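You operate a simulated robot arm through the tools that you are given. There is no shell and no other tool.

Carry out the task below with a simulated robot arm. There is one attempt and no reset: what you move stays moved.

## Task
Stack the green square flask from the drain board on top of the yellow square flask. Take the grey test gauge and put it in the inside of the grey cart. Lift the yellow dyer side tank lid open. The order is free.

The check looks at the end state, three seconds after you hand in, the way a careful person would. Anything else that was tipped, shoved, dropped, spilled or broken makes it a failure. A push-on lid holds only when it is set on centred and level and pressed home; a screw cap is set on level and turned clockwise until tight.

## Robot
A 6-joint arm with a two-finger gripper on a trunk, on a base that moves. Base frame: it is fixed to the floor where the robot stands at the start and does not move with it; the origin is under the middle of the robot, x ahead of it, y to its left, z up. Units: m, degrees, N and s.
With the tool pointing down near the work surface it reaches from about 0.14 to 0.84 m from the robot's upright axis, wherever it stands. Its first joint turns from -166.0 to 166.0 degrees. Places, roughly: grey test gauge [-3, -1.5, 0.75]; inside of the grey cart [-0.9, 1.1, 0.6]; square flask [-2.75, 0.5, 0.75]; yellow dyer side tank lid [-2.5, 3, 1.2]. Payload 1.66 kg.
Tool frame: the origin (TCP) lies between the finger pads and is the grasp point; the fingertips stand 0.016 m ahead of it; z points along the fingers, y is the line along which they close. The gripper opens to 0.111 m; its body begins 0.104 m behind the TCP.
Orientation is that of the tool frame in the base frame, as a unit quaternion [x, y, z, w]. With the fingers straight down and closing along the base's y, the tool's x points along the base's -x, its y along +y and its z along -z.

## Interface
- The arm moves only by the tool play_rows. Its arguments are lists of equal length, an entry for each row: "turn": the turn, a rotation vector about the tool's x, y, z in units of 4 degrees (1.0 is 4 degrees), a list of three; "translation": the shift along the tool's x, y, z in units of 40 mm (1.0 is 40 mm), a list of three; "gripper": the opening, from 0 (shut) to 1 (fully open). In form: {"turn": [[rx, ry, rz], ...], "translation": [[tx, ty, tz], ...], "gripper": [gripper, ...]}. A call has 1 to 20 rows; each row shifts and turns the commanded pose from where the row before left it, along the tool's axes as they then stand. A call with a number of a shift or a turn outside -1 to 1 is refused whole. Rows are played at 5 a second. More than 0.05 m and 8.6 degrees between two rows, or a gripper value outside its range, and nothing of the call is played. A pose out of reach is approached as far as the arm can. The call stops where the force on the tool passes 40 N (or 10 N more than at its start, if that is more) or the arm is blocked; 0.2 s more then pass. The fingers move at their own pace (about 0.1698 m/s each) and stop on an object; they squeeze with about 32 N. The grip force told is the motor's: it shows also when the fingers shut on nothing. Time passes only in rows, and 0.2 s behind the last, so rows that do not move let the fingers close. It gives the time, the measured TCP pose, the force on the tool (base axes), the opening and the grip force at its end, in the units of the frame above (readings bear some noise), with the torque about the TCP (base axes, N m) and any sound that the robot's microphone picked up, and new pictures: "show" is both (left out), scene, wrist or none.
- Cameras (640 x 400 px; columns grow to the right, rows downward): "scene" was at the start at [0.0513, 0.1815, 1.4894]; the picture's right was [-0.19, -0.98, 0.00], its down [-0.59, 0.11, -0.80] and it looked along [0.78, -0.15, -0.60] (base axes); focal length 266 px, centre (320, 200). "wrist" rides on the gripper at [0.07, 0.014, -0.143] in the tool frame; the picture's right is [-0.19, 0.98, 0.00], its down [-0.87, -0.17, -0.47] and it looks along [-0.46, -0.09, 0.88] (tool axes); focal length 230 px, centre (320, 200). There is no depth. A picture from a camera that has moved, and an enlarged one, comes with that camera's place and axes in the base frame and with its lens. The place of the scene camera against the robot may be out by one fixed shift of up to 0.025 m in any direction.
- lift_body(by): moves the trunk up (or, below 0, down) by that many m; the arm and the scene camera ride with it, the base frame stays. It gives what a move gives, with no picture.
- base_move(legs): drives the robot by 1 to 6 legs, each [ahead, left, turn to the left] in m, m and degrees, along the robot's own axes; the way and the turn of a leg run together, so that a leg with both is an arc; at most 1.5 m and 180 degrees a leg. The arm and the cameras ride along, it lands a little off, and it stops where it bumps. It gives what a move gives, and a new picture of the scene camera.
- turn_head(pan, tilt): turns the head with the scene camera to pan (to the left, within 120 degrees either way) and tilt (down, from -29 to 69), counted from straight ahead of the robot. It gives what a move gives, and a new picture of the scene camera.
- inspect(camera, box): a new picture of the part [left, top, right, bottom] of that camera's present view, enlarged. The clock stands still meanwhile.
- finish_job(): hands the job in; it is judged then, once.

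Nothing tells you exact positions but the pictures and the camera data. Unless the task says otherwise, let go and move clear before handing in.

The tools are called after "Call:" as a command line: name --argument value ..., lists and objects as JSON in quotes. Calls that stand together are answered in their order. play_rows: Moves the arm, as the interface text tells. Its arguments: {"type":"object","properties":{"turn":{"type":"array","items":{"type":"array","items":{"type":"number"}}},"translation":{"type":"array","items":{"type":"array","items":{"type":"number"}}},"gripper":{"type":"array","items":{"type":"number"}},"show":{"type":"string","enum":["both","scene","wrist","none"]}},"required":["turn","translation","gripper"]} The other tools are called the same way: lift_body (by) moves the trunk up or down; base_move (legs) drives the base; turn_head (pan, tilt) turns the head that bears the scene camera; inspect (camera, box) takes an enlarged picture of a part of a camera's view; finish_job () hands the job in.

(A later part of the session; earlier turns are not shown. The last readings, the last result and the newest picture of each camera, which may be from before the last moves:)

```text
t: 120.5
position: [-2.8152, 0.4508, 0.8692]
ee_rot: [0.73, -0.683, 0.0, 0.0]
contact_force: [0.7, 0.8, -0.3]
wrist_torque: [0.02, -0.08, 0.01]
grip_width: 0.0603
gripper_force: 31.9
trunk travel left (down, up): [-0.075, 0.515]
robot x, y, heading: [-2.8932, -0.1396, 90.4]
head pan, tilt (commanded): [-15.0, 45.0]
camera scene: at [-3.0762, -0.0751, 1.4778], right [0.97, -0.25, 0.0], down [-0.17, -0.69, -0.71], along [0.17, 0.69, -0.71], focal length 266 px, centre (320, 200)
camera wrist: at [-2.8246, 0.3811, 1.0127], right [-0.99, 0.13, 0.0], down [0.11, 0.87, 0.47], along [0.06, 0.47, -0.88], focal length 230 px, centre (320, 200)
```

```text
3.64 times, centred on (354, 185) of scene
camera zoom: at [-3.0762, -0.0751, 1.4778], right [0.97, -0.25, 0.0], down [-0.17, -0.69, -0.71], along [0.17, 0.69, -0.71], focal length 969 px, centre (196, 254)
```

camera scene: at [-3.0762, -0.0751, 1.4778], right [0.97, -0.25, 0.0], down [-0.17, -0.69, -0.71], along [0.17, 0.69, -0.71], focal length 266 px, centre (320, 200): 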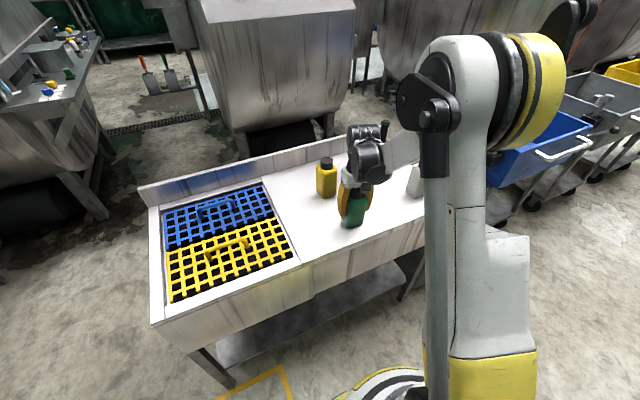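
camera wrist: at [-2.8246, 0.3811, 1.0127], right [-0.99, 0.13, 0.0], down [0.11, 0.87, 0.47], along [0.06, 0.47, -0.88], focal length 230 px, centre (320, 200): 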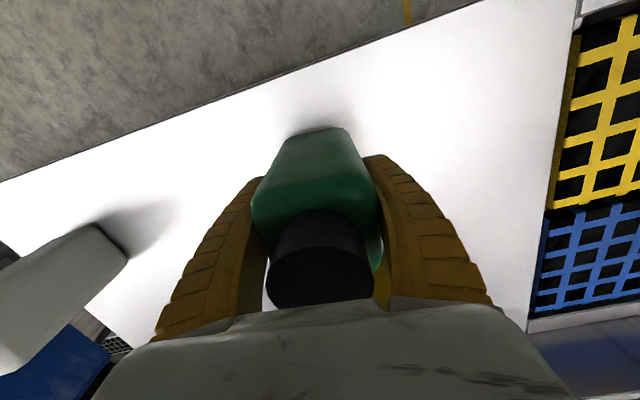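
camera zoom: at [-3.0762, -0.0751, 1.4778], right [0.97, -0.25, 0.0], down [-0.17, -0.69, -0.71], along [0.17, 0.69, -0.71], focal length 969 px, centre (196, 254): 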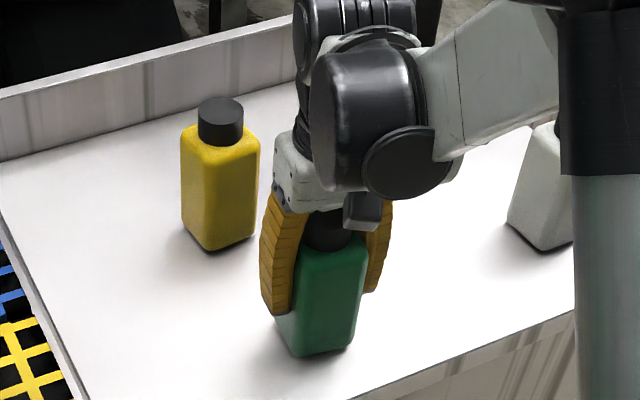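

Gripped at 60 mm with no side force. I'll lift straight up.

Call:
play_rows --turn '[[0, 0, 0], [0, 0, 0], [0, 0, 0], [0, 0, 0], [0, 0, 0], [0, 0, 0], [0, 0, 0], [0, 0, 0]]' --translation '[[0, 0, -0.2], [0, 0, -0.5], [0, 0, -0.8], [0, 0, -0.9], [0, 0, -0.9], [0, 0, -0.9], [0, 0, -0.8], [0, 0, 0]]' --gripper '[0.4, 0.4, 0.4, 0.4, 0.4, 0.4, 0.4, 0.4]'

Call:
inspect --camera "wrist" --box '[240, 60, 480, 210]'

Call:
inspect --camera "scene" --box '[280, 80, 440, 220]'

```text
t: 122.2
position: [-2.8156, 0.4531, 1.0687]
ee_rot: [0.73, -0.684, 0.0, -0.001]
contact_force: [0.3, -0.2, -4.6]
wrist_torque: [-0.01, 0.0, 0.01]
grip_width: 0.0598
gripper_force: 32.9
trunk travel left (down, up): [-0.075, 0.515]
robot x, y, heading: [-2.8938, -0.1383, 90.6]
head pan, tilt (commanded): [-15.0, 45.0]
camera scene: at [-3.0762, -0.075, 1.4778], right [0.97, -0.25, 0.0], down [-0.17, -0.69, -0.71], along [0.17, 0.69, -0.71], focal length 266 px, centre (320, 200)
camera wrist: at [-2.8247, 0.3822, 1.213], right [-0.99, 0.13, 0.0], down [0.11, 0.87, 0.47], along [0.06, 0.47, -0.88], focal length 230 px, centre (320, 200)
```

scene: 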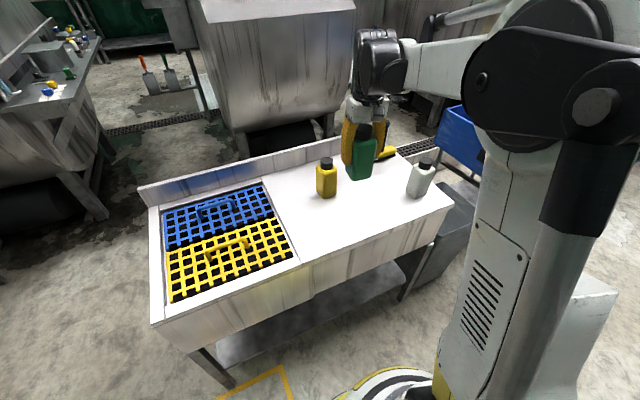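
wrist: 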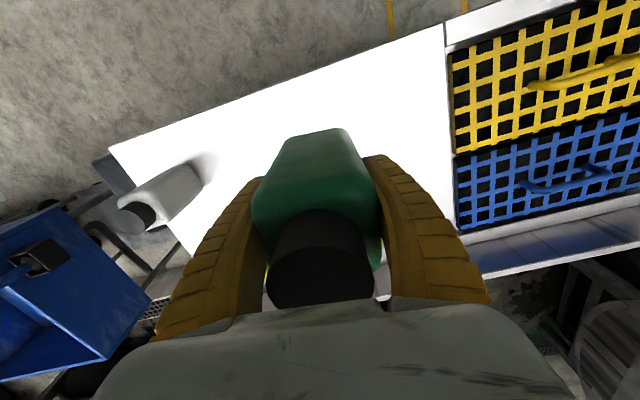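

```text
2.67 times, centred on (360, 135) of wrist
camera zoom: at [-2.8247, 0.3822, 1.213], right [-0.99, 0.13, 0.0], down [0.11, 0.87, 0.47], along [0.06, 0.47, -0.88], focal length 614 px, centre (213, 373)
```

zoom: 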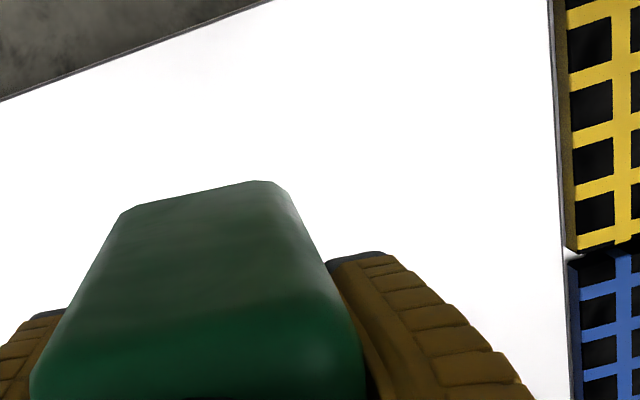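

```text
2.86 times, centred on (360, 150) of scene
camera zoom: at [-3.0762, -0.075, 1.4778], right [0.97, -0.25, 0.0], down [-0.17, -0.69, -0.71], along [0.17, 0.69, -0.71], focal length 761 px, centre (206, 343)
```

zoom: 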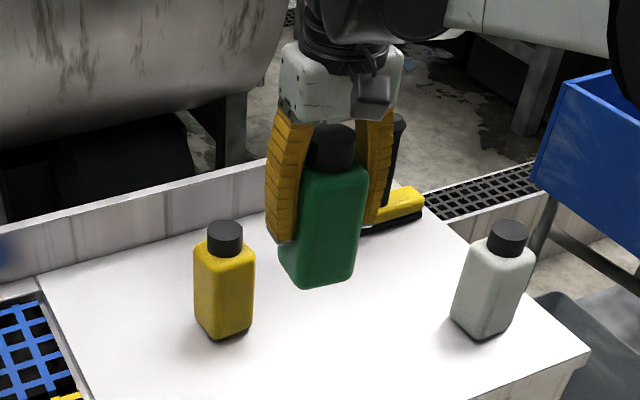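

The green flask is held upright. To fix the yellow cap's position precisely, I'll move sideways (well above the white flask) so the wrist camera can see it past the held flask.

Call:
play_rows --turn '[[0, 0, 0], [0, 0, 0], [0, 0, 0], [0, 0, 0], [0, 0, 0], [0, 0, 0], [0, 0, 0]]' --translation '[[0, 0, -0.75], [0, -0.98, 0], [0, -0.98, 0], [0, -0.98, 0], [0, -0.98, 0], [0, -0.98, 0], [0, 0, 0]]' --gripper '[0.4, 0.4, 0.4, 0.4, 0.4, 0.4, 0.4]'

Call:
inspect --camera "wrist" --box '[430, 170, 558, 250]'

Call:
inspect --camera "scene" --box '[280, 130, 408, 210]'

```text
t: 123.8
position: [-2.6194, 0.4645, 1.0993]
ee_rot: [0.729, -0.684, 0.0, 0.0]
contact_force: [0.7, -0.2, -4.8]
wrist_torque: [0.01, 0.04, 0.01]
grip_width: 0.06
gripper_force: 31.5
trunk travel left (down, up): [-0.075, 0.515]
robot x, y, heading: [-2.8876, -0.1391, 90.7]
head pan, tilt (commanded): [-15.0, 45.0]
camera scene: at [-3.076, -0.075, 1.4779], right [0.97, -0.25, 0.0], down [-0.17, -0.69, -0.71], along [0.17, 0.69, -0.71], focal length 266 px, centre (320, 200)
camera wrist: at [-2.6284, 0.3942, 1.2419], right [-0.99, 0.13, 0.0], down [0.11, 0.87, 0.47], along [0.06, 0.47, -0.88], focal length 230 px, centre (320, 200)
```

scene: 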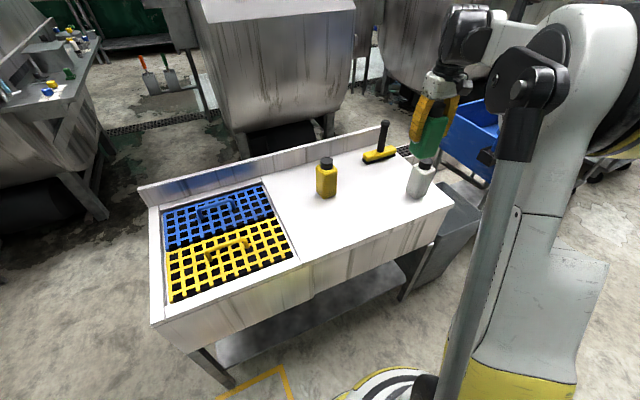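
wrist: 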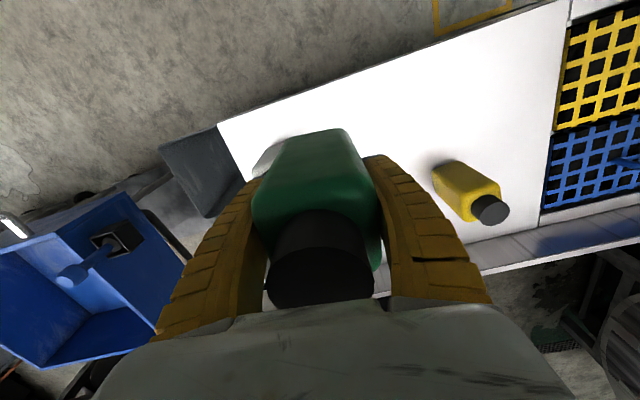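

```text
5.00 times, centred on (494, 210) of wrist
camera zoom: at [-2.6284, 0.3942, 1.2419], right [-0.99, 0.13, 0.0], down [0.11, 0.87, 0.47], along [0.06, 0.47, -0.88], focal length 1150 px, centre (-550, 150)
```

zoom: 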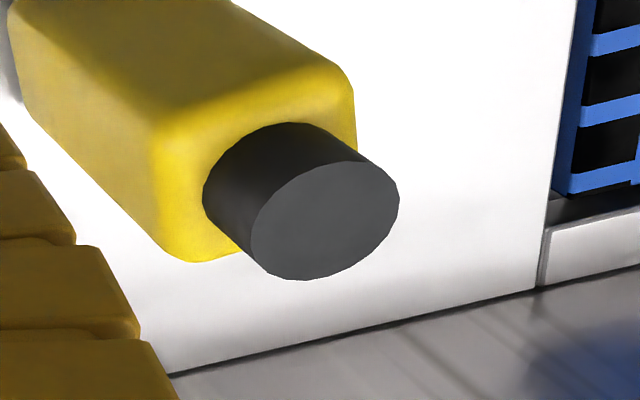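

```text
5.00 times, centred on (344, 170) of scene
camera zoom: at [-3.076, -0.075, 1.4779], right [0.97, -0.25, 0.0], down [-0.17, -0.69, -0.71], along [0.17, 0.69, -0.71], focal length 1332 px, centre (200, 350)
```

zoom: 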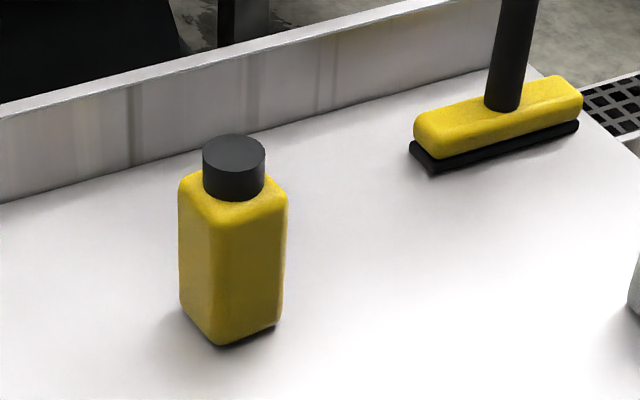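

The cap top is clearly visible. I'll take a second wrist view from further back for depth.

Call:
play_rows --turn '[[0, 0, 0], [0, 0, 0], [0, 0, 0], [0, 0, 0], [0, 0, 0]]' --translation '[[0.9, 0, 0], [0.9, 0, 0], [0.9, 0, 0], [0.9, 0, 0], [0, 0, 0]]' --gripper '[0.4, 0.4, 0.4, 0.4, 0.4]' --show "wrist"

Call:
inspect --camera "wrist" --box '[420, 220, 548, 300]'

```text
t: 125.0
position: [-2.6114, 0.3219, 1.0986]
ee_rot: [0.73, -0.684, 0.0, 0.0]
contact_force: [0.5, 0.1, -4.0]
wrist_torque: [0.03, -0.01, -0.01]
grip_width: 0.06
gripper_force: 32.0
trunk travel left (down, up): [-0.075, 0.515]
robot x, y, heading: [-2.8927, -0.1391, 90.6]
head pan, tilt (commanded): [-15.0, 45.0]
camera wrist: at [-2.6197, 0.2512, 1.2425], right [-0.99, 0.13, 0.0], down [0.11, 0.87, 0.47], along [0.06, 0.47, -0.88], focal length 230 px, centre (320, 200)
```

wrist: 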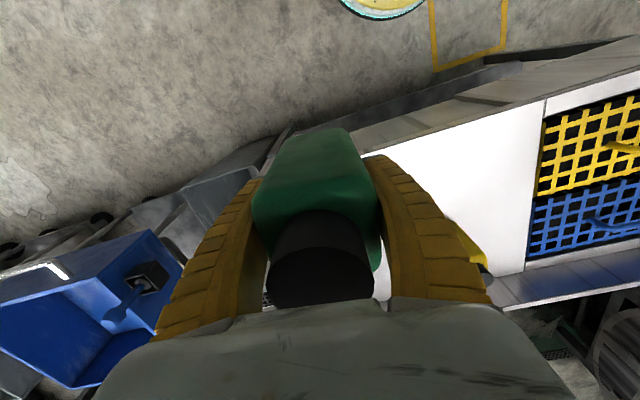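

```text
5.00 times, centred on (484, 260) of wrist
camera zoom: at [-2.6197, 0.2512, 1.2425], right [-0.99, 0.13, 0.0], down [0.11, 0.87, 0.47], along [0.06, 0.47, -0.88], focal length 1150 px, centre (-500, -100)
```

zoom: 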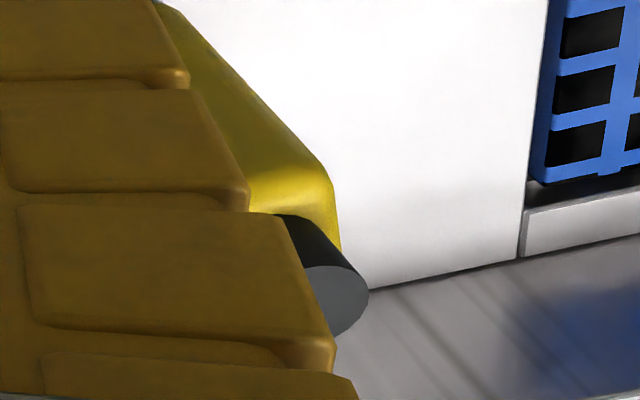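

That view is blocked by a finger; I'll go forward instead for the second baseline.

Call:
play_rows --turn '[[0, 0, 0], [0, 0, 0], [0, 0, 0], [0, 0, 0], [0, 0, 0], [0, 0, 0], [0, 0, 0]]' --translation '[[-0.98, 0, 0], [-0.98, 0, 0], [-0.98, 0, 0], [-0.98, 0, 0], [-0.98, 0, 0], [-0.98, 0, 0], [0, 0, 0]]' --gripper '[0.4, 0.4, 0.4, 0.4, 0.4, 0.4, 0.4]' --show "wrist"

Call:
inspect --camera "wrist" --box '[440, 110, 568, 190]'

```text
t: 126.7
position: [-2.6254, 0.5557, 1.1003]
ee_rot: [0.729, -0.684, 0.0, 0.0]
contact_force: [-0.2, 0.1, -4.2]
wrist_torque: [-0.02, -0.04, 0.0]
grip_width: 0.06
gripper_force: 31.8
trunk travel left (down, up): [-0.075, 0.515]
robot x, y, heading: [-2.8967, -0.1393, 90.6]
head pan, tilt (commanded): [-15.0, 45.0]
camera wrist: at [-2.634, 0.4855, 1.2422], right [-0.99, 0.13, 0.0], down [0.11, 0.87, 0.47], along [0.06, 0.47, -0.88], focal length 230 px, centre (320, 200)
```

wrist: 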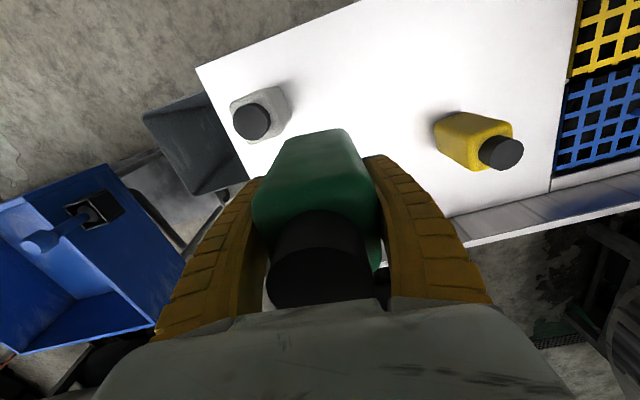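

```text
5.00 times, centred on (504, 150) of wrist
camera zoom: at [-2.634, 0.4855, 1.2422], right [-0.99, 0.13, 0.0], down [0.11, 0.87, 0.47], along [0.06, 0.47, -0.88], focal length 1150 px, centre (-600, 450)
```

zoom: 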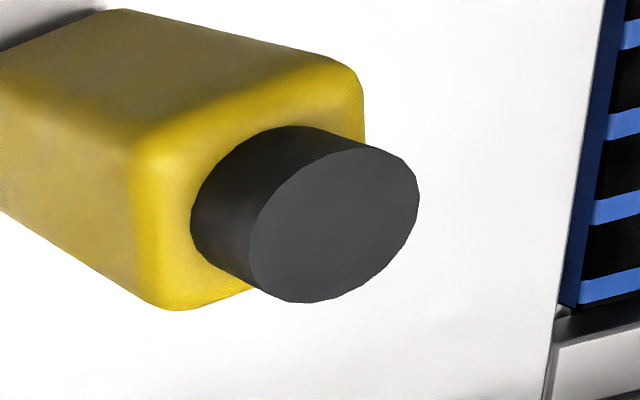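

Yellow cap top centre triangulates to (-2.8635, 0.604, 0.951). I'll move the green flask above it and align the yaw.

Call:
play_rows --turn '[[0, 0, 0], [0, 0, 0], [0, 0, 0], [0, 0, 0], [0, 0, 0], [0, 0, 0], [0, 0, -0.9], [0, 0, -0.9], [0, 0, -0.9], [0, 0, 0]]' --translation '[[-0.263, 0.977, 0], [-0.263, 0.977, 0], [-0.263, 0.977, 0], [-0.263, 0.977, 0], [-0.263, 0.977, 0], [-0.263, 0.977, 0], [0, 0, 0], [0, 0, 0], [0, 0, 0], [0, 0, 0]]' --gripper '[0.4, 0.4, 0.4, 0.4, 0.4, 0.4, 0.4, 0.4, 0.4, 0.4]'

Call:
inspect --camera "scene" --box '[260, 80, 420, 210]'

Call:
inspect --camera "wrist" --box '[240, 60, 400, 160]'

```text
t: 128.8
position: [-2.8647, 0.6029, 1.099]
ee_rot: [0.79, -0.613, 0.0, 0.0]
contact_force: [0.7, -0.7, -3.4]
wrist_torque: [-0.01, 0.0, 0.04]
grip_width: 0.0597
gripper_force: 32.0
trunk travel left (down, up): [-0.075, 0.515]
robot x, y, heading: [-2.8947, -0.137, 90.7]
head pan, tilt (commanded): [-15.0, 45.0]
camera scene: at [-3.0762, -0.0749, 1.4778], right [0.97, -0.25, 0.0], down [-0.17, -0.69, -0.71], along [0.17, 0.69, -0.71], focal length 266 px, centre (320, 200)
camera wrist: at [-2.859, 0.5326, 1.2425], right [-1.0, -0.06, 0.0], down [-0.06, 0.88, 0.47], along [-0.03, 0.47, -0.88], focal length 230 px, centre (320, 200)
```

scene: 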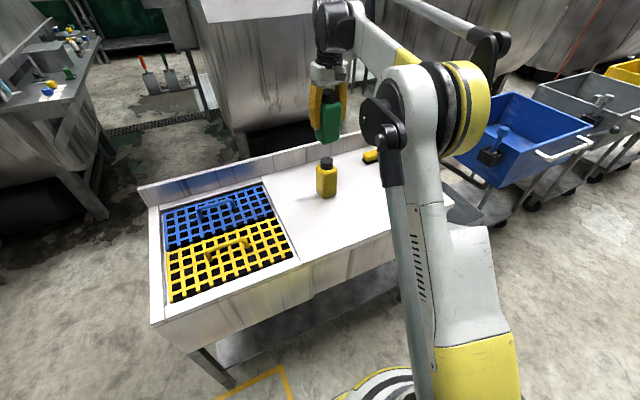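
wrist: 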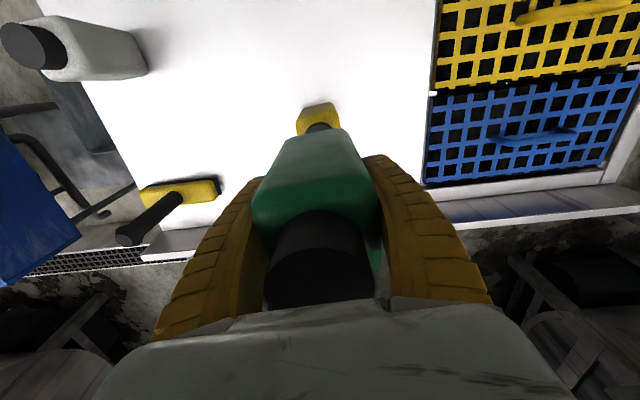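

```text
3.08 times, centred on (340, 145) of scene
camera zoom: at [-3.0762, -0.0749, 1.4778], right [0.97, -0.25, 0.0], down [-0.17, -0.69, -0.71], along [0.17, 0.69, -0.71], focal length 820 px, centre (258, 369)
```

zoom: 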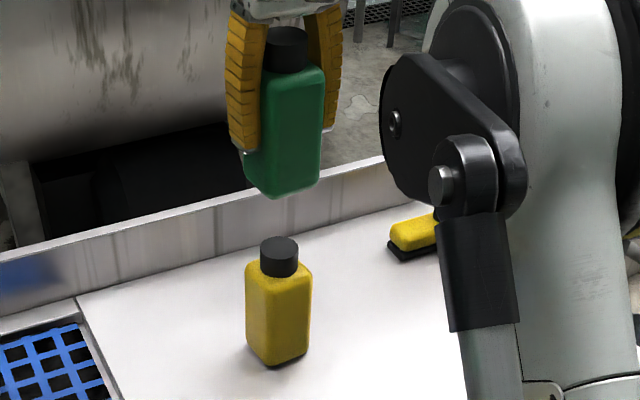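

```text
4.00 times, centred on (320, 110) of wrist
camera zoom: at [-2.859, 0.5326, 1.2425], right [-1.0, -0.06, 0.0], down [-0.06, 0.88, 0.47], along [-0.03, 0.47, -0.88], focal length 920 px, centre (320, 560)
```

zoom: 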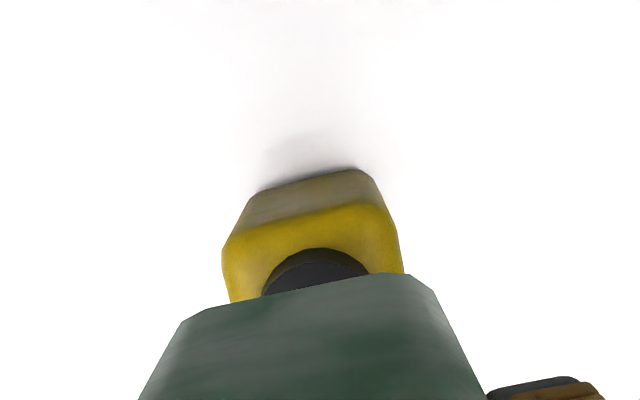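

Alignment looks very good; I'll make a tiny 2 mm correction and lower to just above the cap.

Call:
play_rows --turn '[[0, 0, 0], [0, 0, 0], [0, 0, 0], [0, 0, 0]]' --translation '[[-0.03, -0.05, 0.4], [0, 0, 0.6], [0, 0, 0.6], [0, 0, 0]]' --gripper '[0.4, 0.4, 0.4, 0.4]'

Call:
inspect --camera "scene" --box '[280, 90, 376, 210]'

Call:
inspect --camera "wrist" --box '[240, 80, 400, 180]'

```text
t: 129.8
position: [-2.8616, 0.6055, 1.0345]
ee_rot: [0.791, -0.612, 0.0, 0.0]
contact_force: [0.1, 0.1, -4.6]
wrist_torque: [0.04, -0.01, 0.01]
grip_width: 0.0599
gripper_force: 32.1
trunk travel left (down, up): [-0.075, 0.515]
robot x, y, heading: [-2.891, -0.1407, 90.4]
head pan, tilt (commanded): [-15.0, 45.0]
camera scene: at [-3.0762, -0.0748, 1.4778], right [0.97, -0.25, 0.0], down [-0.17, -0.69, -0.71], along [0.17, 0.68, -0.71], focal length 266 px, centre (320, 200)
camera wrist: at [-2.8572, 0.5345, 1.178], right [-1.0, -0.06, 0.0], down [-0.05, 0.88, 0.47], along [-0.03, 0.47, -0.88], focal length 230 px, centre (320, 200)
```

scene: 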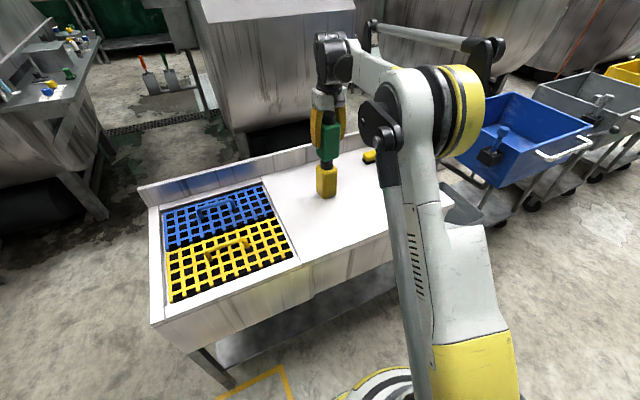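
wrist: 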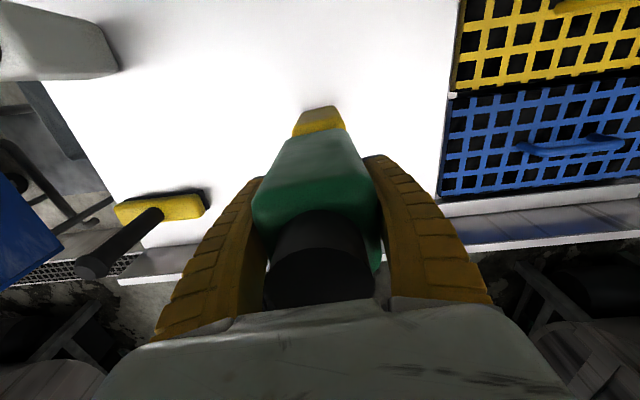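

```text
3.33 times, centred on (328, 150) of scene
camera zoom: at [-3.0762, -0.0748, 1.4778], right [0.97, -0.25, 0.0], down [-0.17, -0.69, -0.71], along [0.17, 0.68, -0.71], focal length 888 px, centre (293, 367)
```

zoom: 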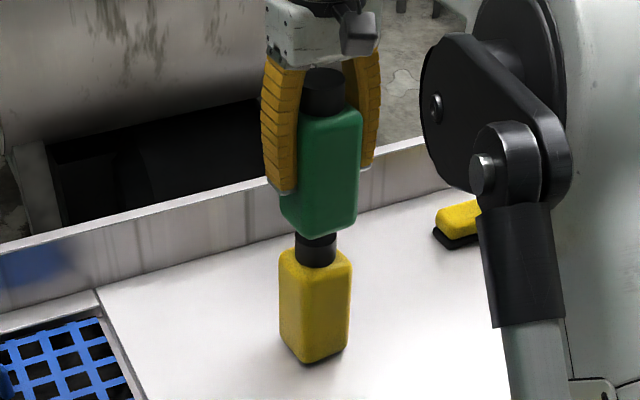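

```text
4.00 times, centred on (320, 130) of wrist
camera zoom: at [-2.8572, 0.5345, 1.178], right [-1.0, -0.06, 0.0], down [-0.05, 0.88, 0.47], along [-0.03, 0.47, -0.88], focal length 920 px, centre (320, 480)
```

zoom: 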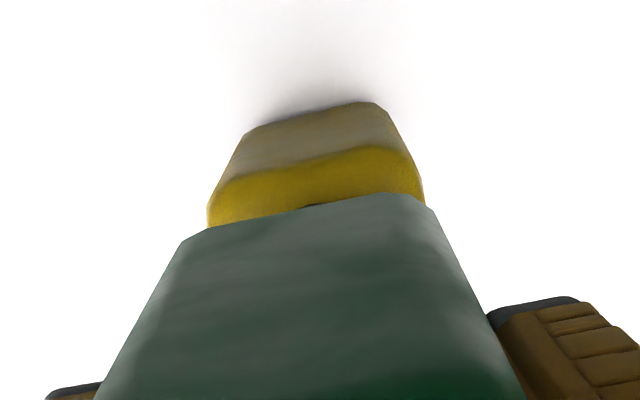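

Well aligned. I'll lower in small steps until contact.

Call:
play_rows --turn '[[0, 0, 0], [0, 0, 0], [0, 0, 0], [0, 0, 0]]' --translation '[[0, 0, 0.1], [0, 0, 0.1], [0, 0, 0.08], [0, 0, 0]]' --gripper '[0.4, 0.4, 0.4, 0.4]' --show "wrist"

Call:
inspect --camera "scene" --box '[290, 120, 370, 200]'

```text
t: 130.8
position: [-2.8622, 0.6051, 1.0238]
ee_rot: [0.791, -0.612, 0.0, 0.0]
contact_force: [-0.3, 0.9, -4.3]
wrist_torque: [-0.03, 0.0, -0.01]
grip_width: 0.0599
gripper_force: 32.0
trunk travel left (down, up): [-0.075, 0.515]
robot x, y, heading: [-2.8912, -0.1387, 91.0]
head pan, tilt (commanded): [-15.0, 45.0]
camera wrist: at [-2.8575, 0.5342, 1.1667], right [-1.0, -0.06, 0.0], down [-0.05, 0.88, 0.47], along [-0.03, 0.47, -0.88], focal length 230 px, centre (320, 200)
```

wrist: 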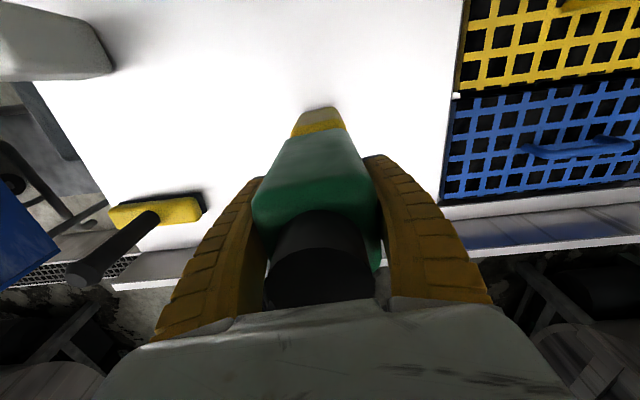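

```text
5.00 times, centred on (330, 160) of scene
camera zoom: at [-3.0762, -0.0749, 1.4778], right [0.97, -0.25, 0.0], down [-0.17, -0.69, -0.71], along [0.17, 0.69, -0.71], focal length 1332 px, centre (270, 400)
```

zoom: 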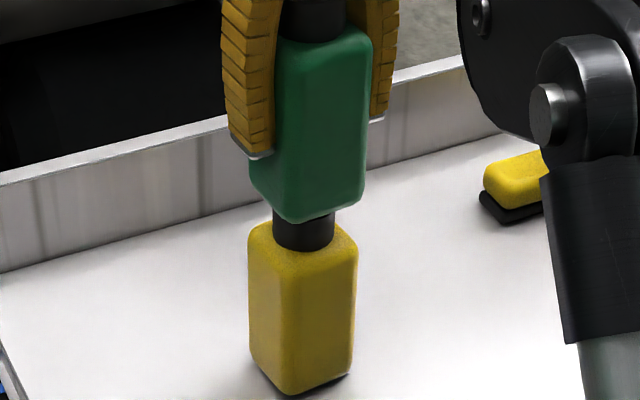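

No contact yet; I'll continue with finer steps.

Call:
play_rows --turn '[[0, 0, 0], [0, 0, 0], [0, 0, 0]]' --translation '[[0, 0, 0.05], [0, 0, 0.05], [0, 0, 0]]' --gripper '[0.4, 0.4, 0.4]' --show "none"

```text
t: 131.7
position: [-2.8607, 0.6061, 1.0185]
ee_rot: [0.79, -0.612, 0.0, 0.0]
contact_force: [0.3, 0.7, -3.8]
wrist_torque: [0.01, -0.01, 0.0]
grip_width: 0.0603
gripper_force: 31.8
trunk travel left (down, up): [-0.075, 0.515]
robot x, y, heading: [-2.8908, -0.1399, 91.1]
head pan, tilt (commanded): [-15.0, 45.0]
```

Call:
play_rows --turn '[[0, 0, 0], [0, 0, 0], [0, 0, 0]]' --translation '[[0, 0, 0.05], [0, 0, 0.03], [0, 0, 0]]' --gripper '[0.4, 0.4, 0.4]' --show "none"

```text
t: 132.4
position: [-2.861, 0.6039, 1.0179]
ee_rot: [0.79, -0.613, -0.001, -0.001]
contact_force: [0.0, 4.9, 22.4]
wrist_torque: [0.3, 0.08, 0.06]
grip_width: 0.0614
gripper_force: 32.4
trunk travel left (down, up): [-0.075, 0.515]
robot x, y, heading: [-2.8938, -0.1384, 90.6]
head pan, tilt (commanded): [-15.0, 45.0]
```

Contact reached (22 N). I'll ease up slightly to take off the load before releasing.

Call:
play_rows --turn '[[0, 0, 0], [0, 0, 0]]' --translation '[[0, 0, -0.03], [0, 0, 0]]' --gripper '[0.4, 0.4]' --show "wrist"

Call:
inspect --camera "scene" --box '[290, 110, 370, 200]'

```text
t: 133.1
position: [-2.8615, 0.6039, 1.0187]
ee_rot: [0.791, -0.612, -0.001, 0.0]
contact_force: [1.0, 4.8, 18.9]
wrist_torque: [0.03, -0.15, 0.02]
grip_width: 0.0602
gripper_force: 32.0
trunk travel left (down, up): [-0.075, 0.515]
robot x, y, heading: [-2.8946, -0.141, 90.7]
head pan, tilt (commanded): [-15.0, 45.0]
camera wrist: at [-2.8573, 0.5329, 1.1619], right [-1.0, -0.06, 0.0], down [-0.05, 0.88, 0.47], along [-0.03, 0.47, -0.88], focal length 230 px, centre (320, 200)
```

wrist: 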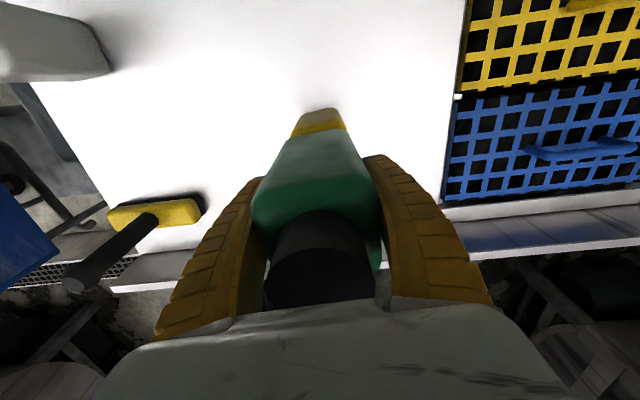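

```text
4.44 times, centred on (330, 155) of scene
camera zoom: at [-3.0762, -0.0766, 1.4779], right [0.97, -0.25, 0.0], down [-0.17, -0.68, -0.71], along [0.17, 0.69, -0.71], focal length 1184 px, centre (276, 400)
```

zoom: 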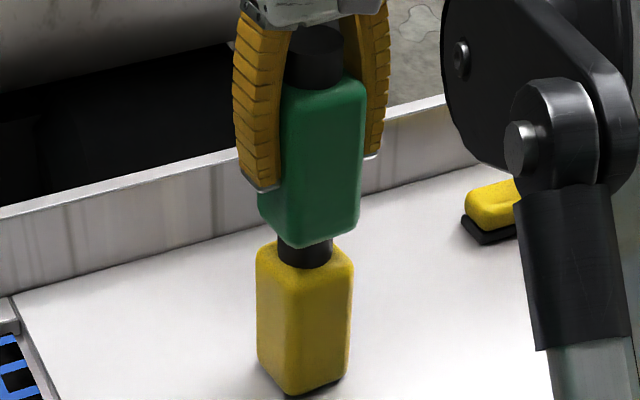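

Call:
play_rows --turn '[[0, 0, 0], [0, 0, 0]]' --translation '[[0, 0, -0.03], [0, 0, 0]]' --gripper '[0.4, 0.4]' --show "none"

```text
t: 133.7
position: [-2.8617, 0.605, 1.019]
ee_rot: [0.791, -0.612, 0.0, -0.001]
contact_force: [0.1, -0.5, 0.4]
wrist_torque: [-0.18, -0.14, -0.01]
grip_width: 0.06
gripper_force: 32.2
trunk travel left (down, up): [-0.075, 0.515]
robot x, y, heading: [-2.8931, -0.1399, 90.9]
head pan, tilt (commanded): [-15.0, 45.0]
```

The load is now carried by the yellow flask. I'll open gently.

Call:
play_rows --turn '[[0, 0, 0], [0, 0, 0], [0, 0, 0], [0, 0, 0], [0, 0, 0], [0, 0, 0], [0, 0, 0]]' --translation '[[0, 0, 0], [0, 0, 0], [0, 0, 0], [0, 0, 0], [0, 0, 0], [0, 0, 0], [0, 0, 0]]' --gripper '[0.55, 0.58, 0.64, 0.72, 0.82, 0.95, 1.0]'

Call:
inspect --camera "scene" --box '[290, 100, 370, 210]'

```text
t: 135.2
position: [-2.8618, 0.6043, 1.0191]
ee_rot: [0.791, -0.612, 0.0, 0.0]
contact_force: [0.0, -0.5, 0.2]
wrist_torque: [0.0, 0.02, 0.0]
grip_width: 0.1109
gripper_force: 0.1
trunk travel left (down, up): [-0.075, 0.515]
robot x, y, heading: [-2.8902, -0.1376, 90.9]
head pan, tilt (commanded): [-15.0, 45.0]
camera scene: at [-3.0763, -0.0753, 1.4778], right [0.97, -0.25, 0.0], down [-0.17, -0.69, -0.71], along [0.17, 0.69, -0.71], focal length 266 px, centre (320, 200)
camera wrist: at [-2.8574, 0.5342, 1.1625], right [-1.0, -0.06, 0.0], down [-0.05, 0.88, 0.47], along [-0.03, 0.47, -0.88], focal length 230 px, centre (320, 200)
```

scene: 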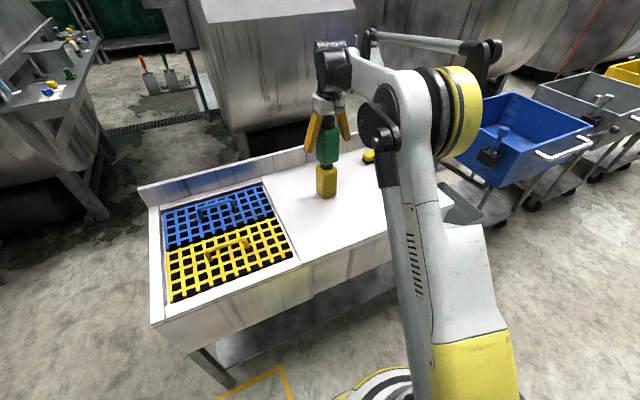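
wrist: 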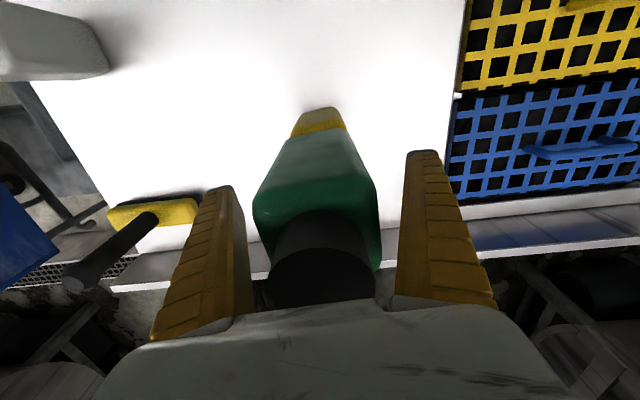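

```text
3.64 times, centred on (330, 155) of scene
camera zoom: at [-3.0763, -0.0753, 1.4778], right [0.97, -0.25, 0.0], down [-0.17, -0.69, -0.71], along [0.17, 0.69, -0.71], focal length 969 px, centre (284, 364)
```

zoom: 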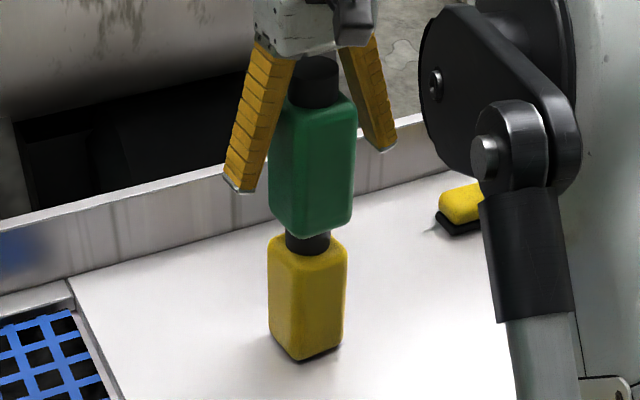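

The stack stands on its own. I'll raise the trunk so the open fingers leave straight upwards.

Call:
lift_body --by 0.2

Call:
inspect --camera "wrist" --box '[0, 0, 640, 400]'

Call:
inspect --camera "scene" --box '[0, 0, 640, 400]'

```text
t: 137.4
position: [-2.8617, 0.6059, 1.2184]
ee_rot: [0.791, -0.612, 0.001, 0.0]
contact_force: [0.2, 0.2, 0.7]
wrist_torque: [-0.02, -0.02, 0.01]
grip_width: 0.1109
gripper_force: 0.1
trunk travel left (down, up): [-0.275, 0.315]
robot x, y, heading: [-2.8905, -0.1404, 90.6]
head pan, tilt (commanded): [-15.0, 45.0]
```

```text
1.00 times, centred on (320, 200) of wrist (not enlarged: the box is as wide or as high as the picture)
camera zoom: at [-2.8574, 0.5343, 1.3623], right [-1.0, -0.06, 0.0], down [-0.05, 0.88, 0.47], along [-0.03, 0.47, -0.88], focal length 230 px, centre (320, 200)
```

zoom: 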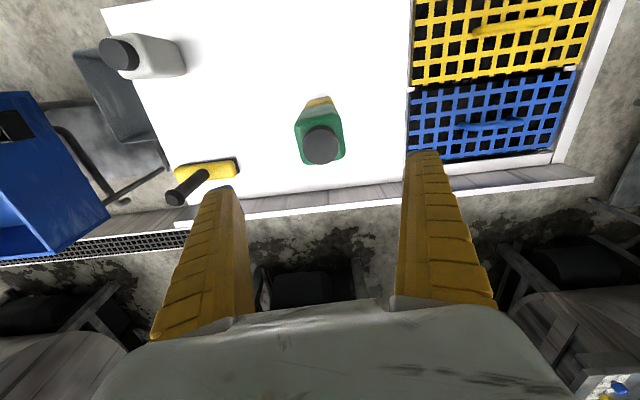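

```text
1.00 times, centred on (320, 200) of scene (not enlarged: the box is as wide or as high as the picture)
camera zoom: at [-3.0763, -0.0752, 1.6777], right [0.97, -0.25, 0.0], down [-0.17, -0.69, -0.71], along [0.17, 0.69, -0.71], focal length 266 px, centre (320, 200)
```

zoom: 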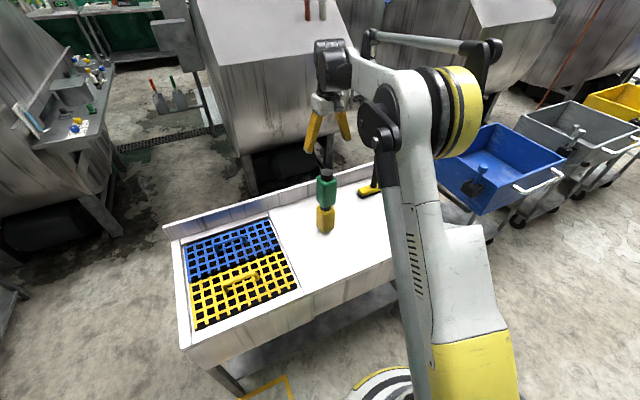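

The stack is clear of the gripper. I'll retract the arm and look towards the dyers from this raised viewpoint.

Call:
play_rows --turn '[[0, 0, 0], [0, 0, 0], [0, 0, 0], [0, 0, 0], [0, 0, 0], [0, 0, 0.9], [0, 0, 0.9], [0, 0, 0.9], [0, 0, 0.75]]' --translation '[[0.95, 0, 0], [0.95, 0, 0], [0.95, 0, 0], [0.95, 0, 0], [0.95, 0, 0], [0.95, 0, 0], [0.9, 0, 0], [0, 0, 0], [0, 0, 0]]' --gripper '[1, 1, 1, 1, 1, 1, 1, 1, 1]' --show "scene"

Call:
turn_head --pan 0 --tilt 10

Call:
turn_head --pan -50 --tilt 20

Call:
turn_head --pan 50 --tilt 20

```text
t: 139.4
position: [-2.7966, 0.3492, 1.2196]
ee_rot: [0.711, -0.703, 0.001, 0.0]
contact_force: [-0.2, -0.1, 0.2]
wrist_torque: [0.03, 0.01, 0.02]
grip_width: 0.1111
gripper_force: 0.0
trunk travel left (down, up): [-0.275, 0.315]
robot x, y, heading: [-2.8914, -0.1393, 90.8]
head pan, tilt (commanded): [-15.0, 45.0]
camera scene: at [-3.0763, -0.0757, 1.6779], right [0.97, -0.25, 0.0], down [-0.17, -0.68, -0.71], along [0.17, 0.69, -0.71], focal length 266 px, centre (320, 200)
```

scene: 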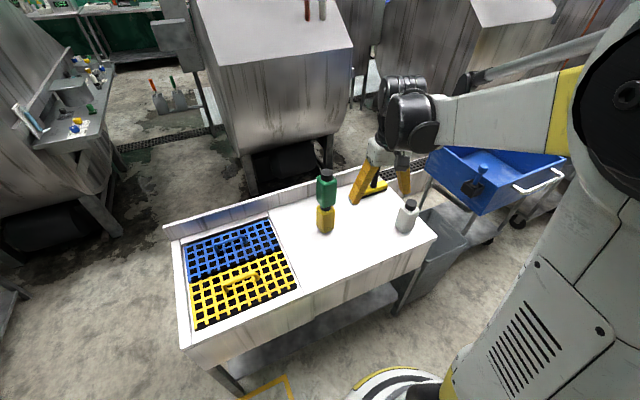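

```text
t: 140.4
position: [-2.7973, 0.3494, 1.2203]
ee_rot: [0.711, -0.704, 0.0, 0.0]
contact_force: [-0.1, 0.0, 0.0]
wrist_torque: [-0.03, 0.02, 0.02]
grip_width: 0.1111
gripper_force: 0.0
trunk travel left (down, up): [-0.275, 0.315]
robot x, y, heading: [-2.891, -0.1418, 90.8]
head pan, tilt (commanded): [0.0, 10.0]
camera scene: at [-3.0974, -0.061, 1.7327], right [1.0, 0.01, 0.0], down [0.0, -0.17, -0.98], along [-0.01, 0.98, -0.17], focal length 266 px, centre (320, 200)
```

scene: 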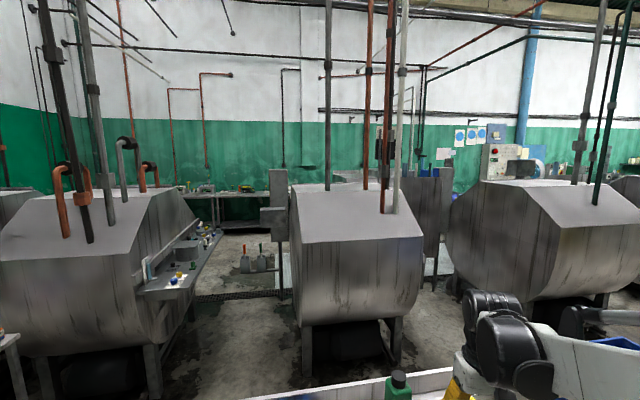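

```text
t: 141.6
position: [-2.7976, 0.3489, 1.2197]
ee_rot: [0.712, -0.703, 0.0, 0.0]
contact_force: [-0.3, 0.8, 0.2]
wrist_torque: [-0.02, 0.01, -0.01]
grip_width: 0.1111
gripper_force: 0.0
trunk travel left (down, up): [-0.275, 0.315]
robot x, y, heading: [-2.8939, -0.1404, 90.6]
head pan, tilt (commanded): [-50.0, 20.0]
camera scene: at [-3.0258, -0.0933, 1.7165], right [0.65, -0.76, 0.0], down [-0.26, -0.22, -0.94], along [0.71, 0.61, -0.34], focal length 266 px, centre (320, 200)
```

scene: 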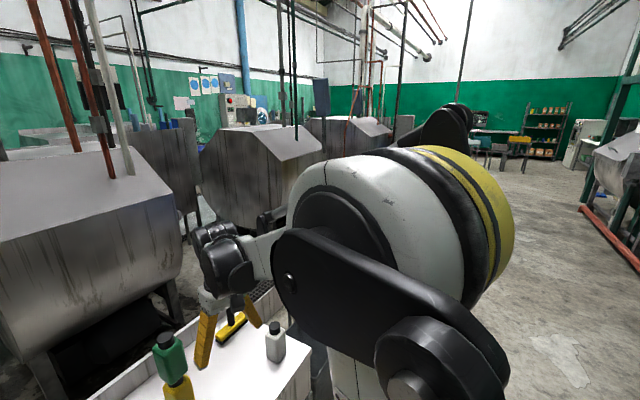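

```text
t: 143.4
position: [-2.7978, 0.3482, 1.2194]
ee_rot: [0.711, -0.703, -0.001, 0.0]
contact_force: [-0.4, 0.3, -0.2]
wrist_torque: [-0.03, 0.01, 0.0]
grip_width: 0.1111
gripper_force: 0.0
trunk travel left (down, up): [-0.275, 0.315]
robot x, y, heading: [-2.8938, -0.1383, 90.5]
head pan, tilt (commanded): [50.0, 20.0]
camera scene: at [-3.1684, -0.095, 1.7165], right [0.63, 0.77, 0.0], down [0.26, -0.22, -0.94], along [-0.73, 0.6, -0.34], focal length 266 px, centre (320, 200)
```

scene: 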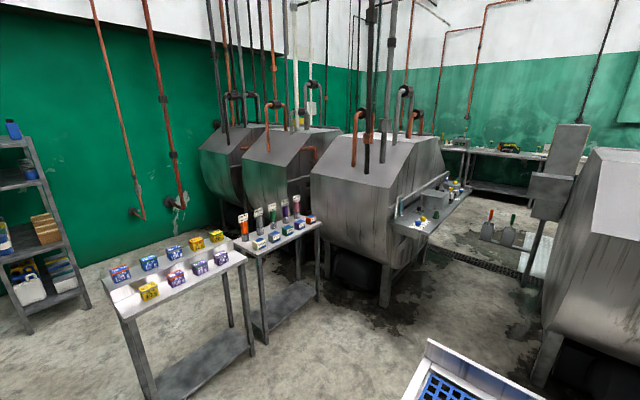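

The dye tank behind the yellow-signed dyer should be near (-2.5, 3.05). There seems to be a route around the left end of the bench and then along behind it. I'll back off and go look there.

Call:
base_move --legs '[[-0.35, 0, 0], [0, 1.05, 0]]'

Call:
turn_head --pan -10 --tilt 25

Call:
turn_head --pan -40 --tilt 25

```text
t: 150.6
position: [-3.8371, -0.0135, 1.2182]
ee_rot: [0.713, -0.701, -0.001, 0.0]
contact_force: [0.3, -0.7, -0.4]
wrist_torque: [0.0, 0.02, 0.0]
grip_width: 0.111
gripper_force: 0.0
trunk travel left (down, up): [-0.275, 0.315]
robot x, y, heading: [-3.9275, -0.5022, 90.5]
head pan, tilt (commanded): [50.0, 20.0]
camera scene: at [-4.2071, -0.459, 1.7164], right [0.63, 0.78, 0.0], down [0.27, -0.22, -0.94], along [-0.73, 0.59, -0.34], focal length 266 px, centre (320, 200)
```

scene: 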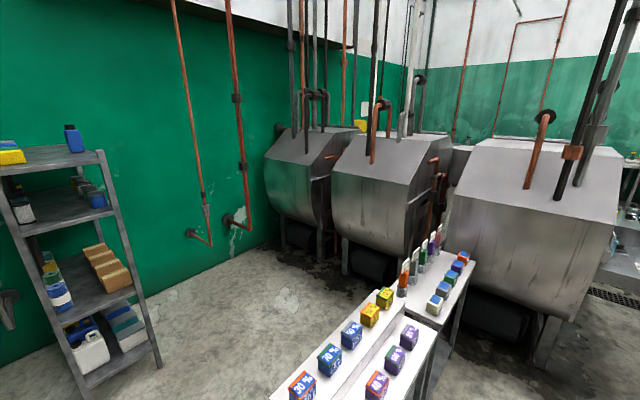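

```text
t: 151.9
position: [-3.8389, -0.014, 1.2182]
ee_rot: [0.713, -0.701, 0.001, 0.0]
contact_force: [0.0, 0.2, 0.6]
wrist_torque: [0.02, 0.0, 0.02]
grip_width: 0.111
gripper_force: 0.0
trunk travel left (down, up): [-0.275, 0.315]
robot x, y, heading: [-3.9305, -0.5012, 90.8]
head pan, tilt (commanded): [-10.0, 25.0]
camera scene: at [-4.1199, -0.4267, 1.7084], right [0.99, -0.16, 0.0], down [-0.07, -0.42, -0.91], along [0.14, 0.9, -0.42], focal length 266 px, centre (320, 200)
```

scene: 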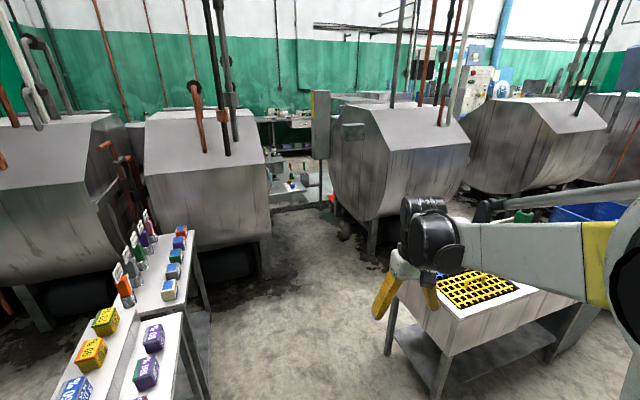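

```text
t: 152.9
position: [-3.8388, -0.0145, 1.2185]
ee_rot: [0.712, -0.702, 0.0, 0.0]
contact_force: [0.4, 0.3, 0.1]
wrist_torque: [-0.02, -0.02, -0.01]
grip_width: 0.1109
gripper_force: 0.0
trunk travel left (down, up): [-0.275, 0.315]
robot x, y, heading: [-3.9312, -0.5019, 90.6]
head pan, tilt (commanded): [-40.0, 25.0]
camera scene: at [-4.0764, -0.4461, 1.7084], right [0.78, -0.63, 0.0], down [-0.27, -0.33, -0.91], along [0.57, 0.7, -0.42], focal length 266 px, centre (320, 200)
```

scene: 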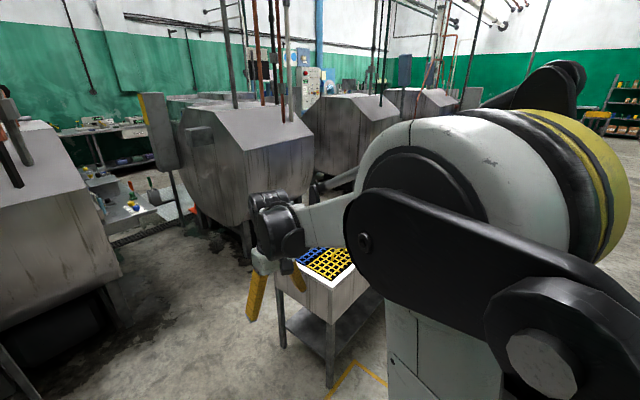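

There's a 1.1 m gap between the dye table and the bench. I'll tuck the arm in, drive through it and look along the corridor behind the bench.

Call:
play_rows --turn '[[0, 0, 0], [0, 0, 0], [0, 0, 0], [0, 0, 0], [0, 0, 0]]' --translation '[[0.9, 0, 0], [0.9, 0, 0], [0.9, 0, 0], [0.9, 0, 0], [0.9, 0, 0]]' --gripper '[0.5, 0.3, 0.3, 0.3, 0.3]' --show "none"

Call:
base_move --legs '[[1.4, 0.05, 0]]'

Call:
turn_head --pan -80 --tilt 25

```text
t: 154.1
position: [-3.8343, -0.1959, 1.219]
ee_rot: [0.713, -0.701, -0.001, 0.0]
contact_force: [1.2, -0.1, 0.2]
wrist_torque: [0.02, -0.06, 0.01]
grip_width: 0.0359
gripper_force: 2.0
trunk travel left (down, up): [-0.275, 0.315]
robot x, y, heading: [-3.9328, -0.5021, 90.8]
head pan, tilt (commanded): [-40.0, 25.0]
```

```text
t: 161.1
position: [-3.9065, 1.205, 1.2188]
ee_rot: [0.712, -0.702, 0.0, 0.0]
contact_force: [-0.3, 1.0, -0.1]
wrist_torque: [0.03, -0.02, -0.02]
grip_width: 0.036
gripper_force: 2.0
trunk travel left (down, up): [-0.275, 0.315]
robot x, y, heading: [-4.0041, 0.8971, 90.7]
head pan, tilt (commanded): [-40.0, 25.0]
camera scene: at [-4.1483, 0.9538, 1.7084], right [0.78, -0.63, 0.0], down [-0.27, -0.33, -0.91], along [0.57, 0.7, -0.42], focal length 266 px, centre (320, 200)
```

scene: 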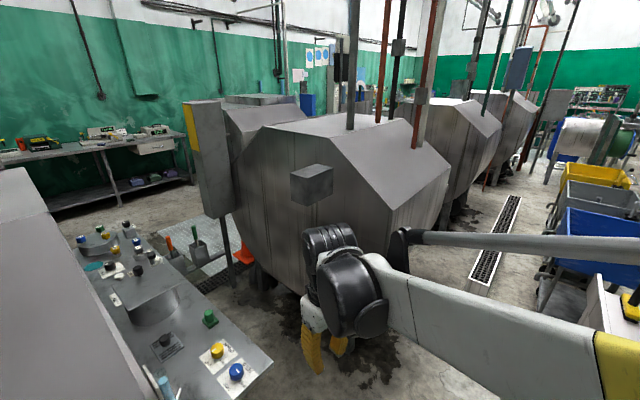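

```text
t: 162.1
position: [-3.9058, 1.2054, 1.2191]
ee_rot: [0.713, -0.701, 0.001, 0.0]
contact_force: [-0.3, -0.2, 0.2]
wrist_torque: [-0.02, -0.01, -0.03]
grip_width: 0.036
gripper_force: 2.2
trunk travel left (down, up): [-0.275, 0.315]
robot x, y, heading: [-4.0018, 0.8929, 90.8]
head pan, tilt (commanded): [-80.0, 25.0]
camera scene: at [-4.116, 0.8994, 1.7084], right [0.19, -0.98, 0.0], down [-0.41, -0.08, -0.91], along [0.89, 0.17, -0.42], focal length 266 px, centre (320, 200)
```

scene: 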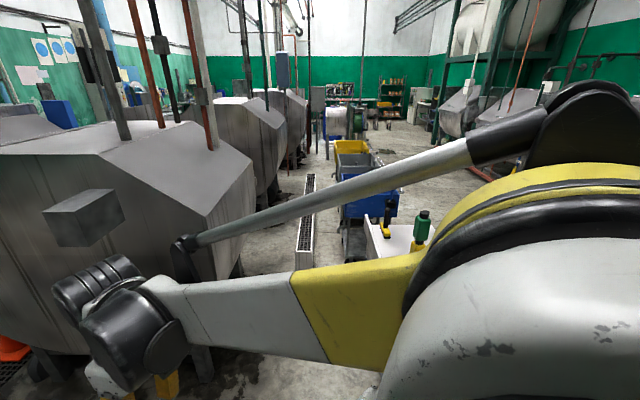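

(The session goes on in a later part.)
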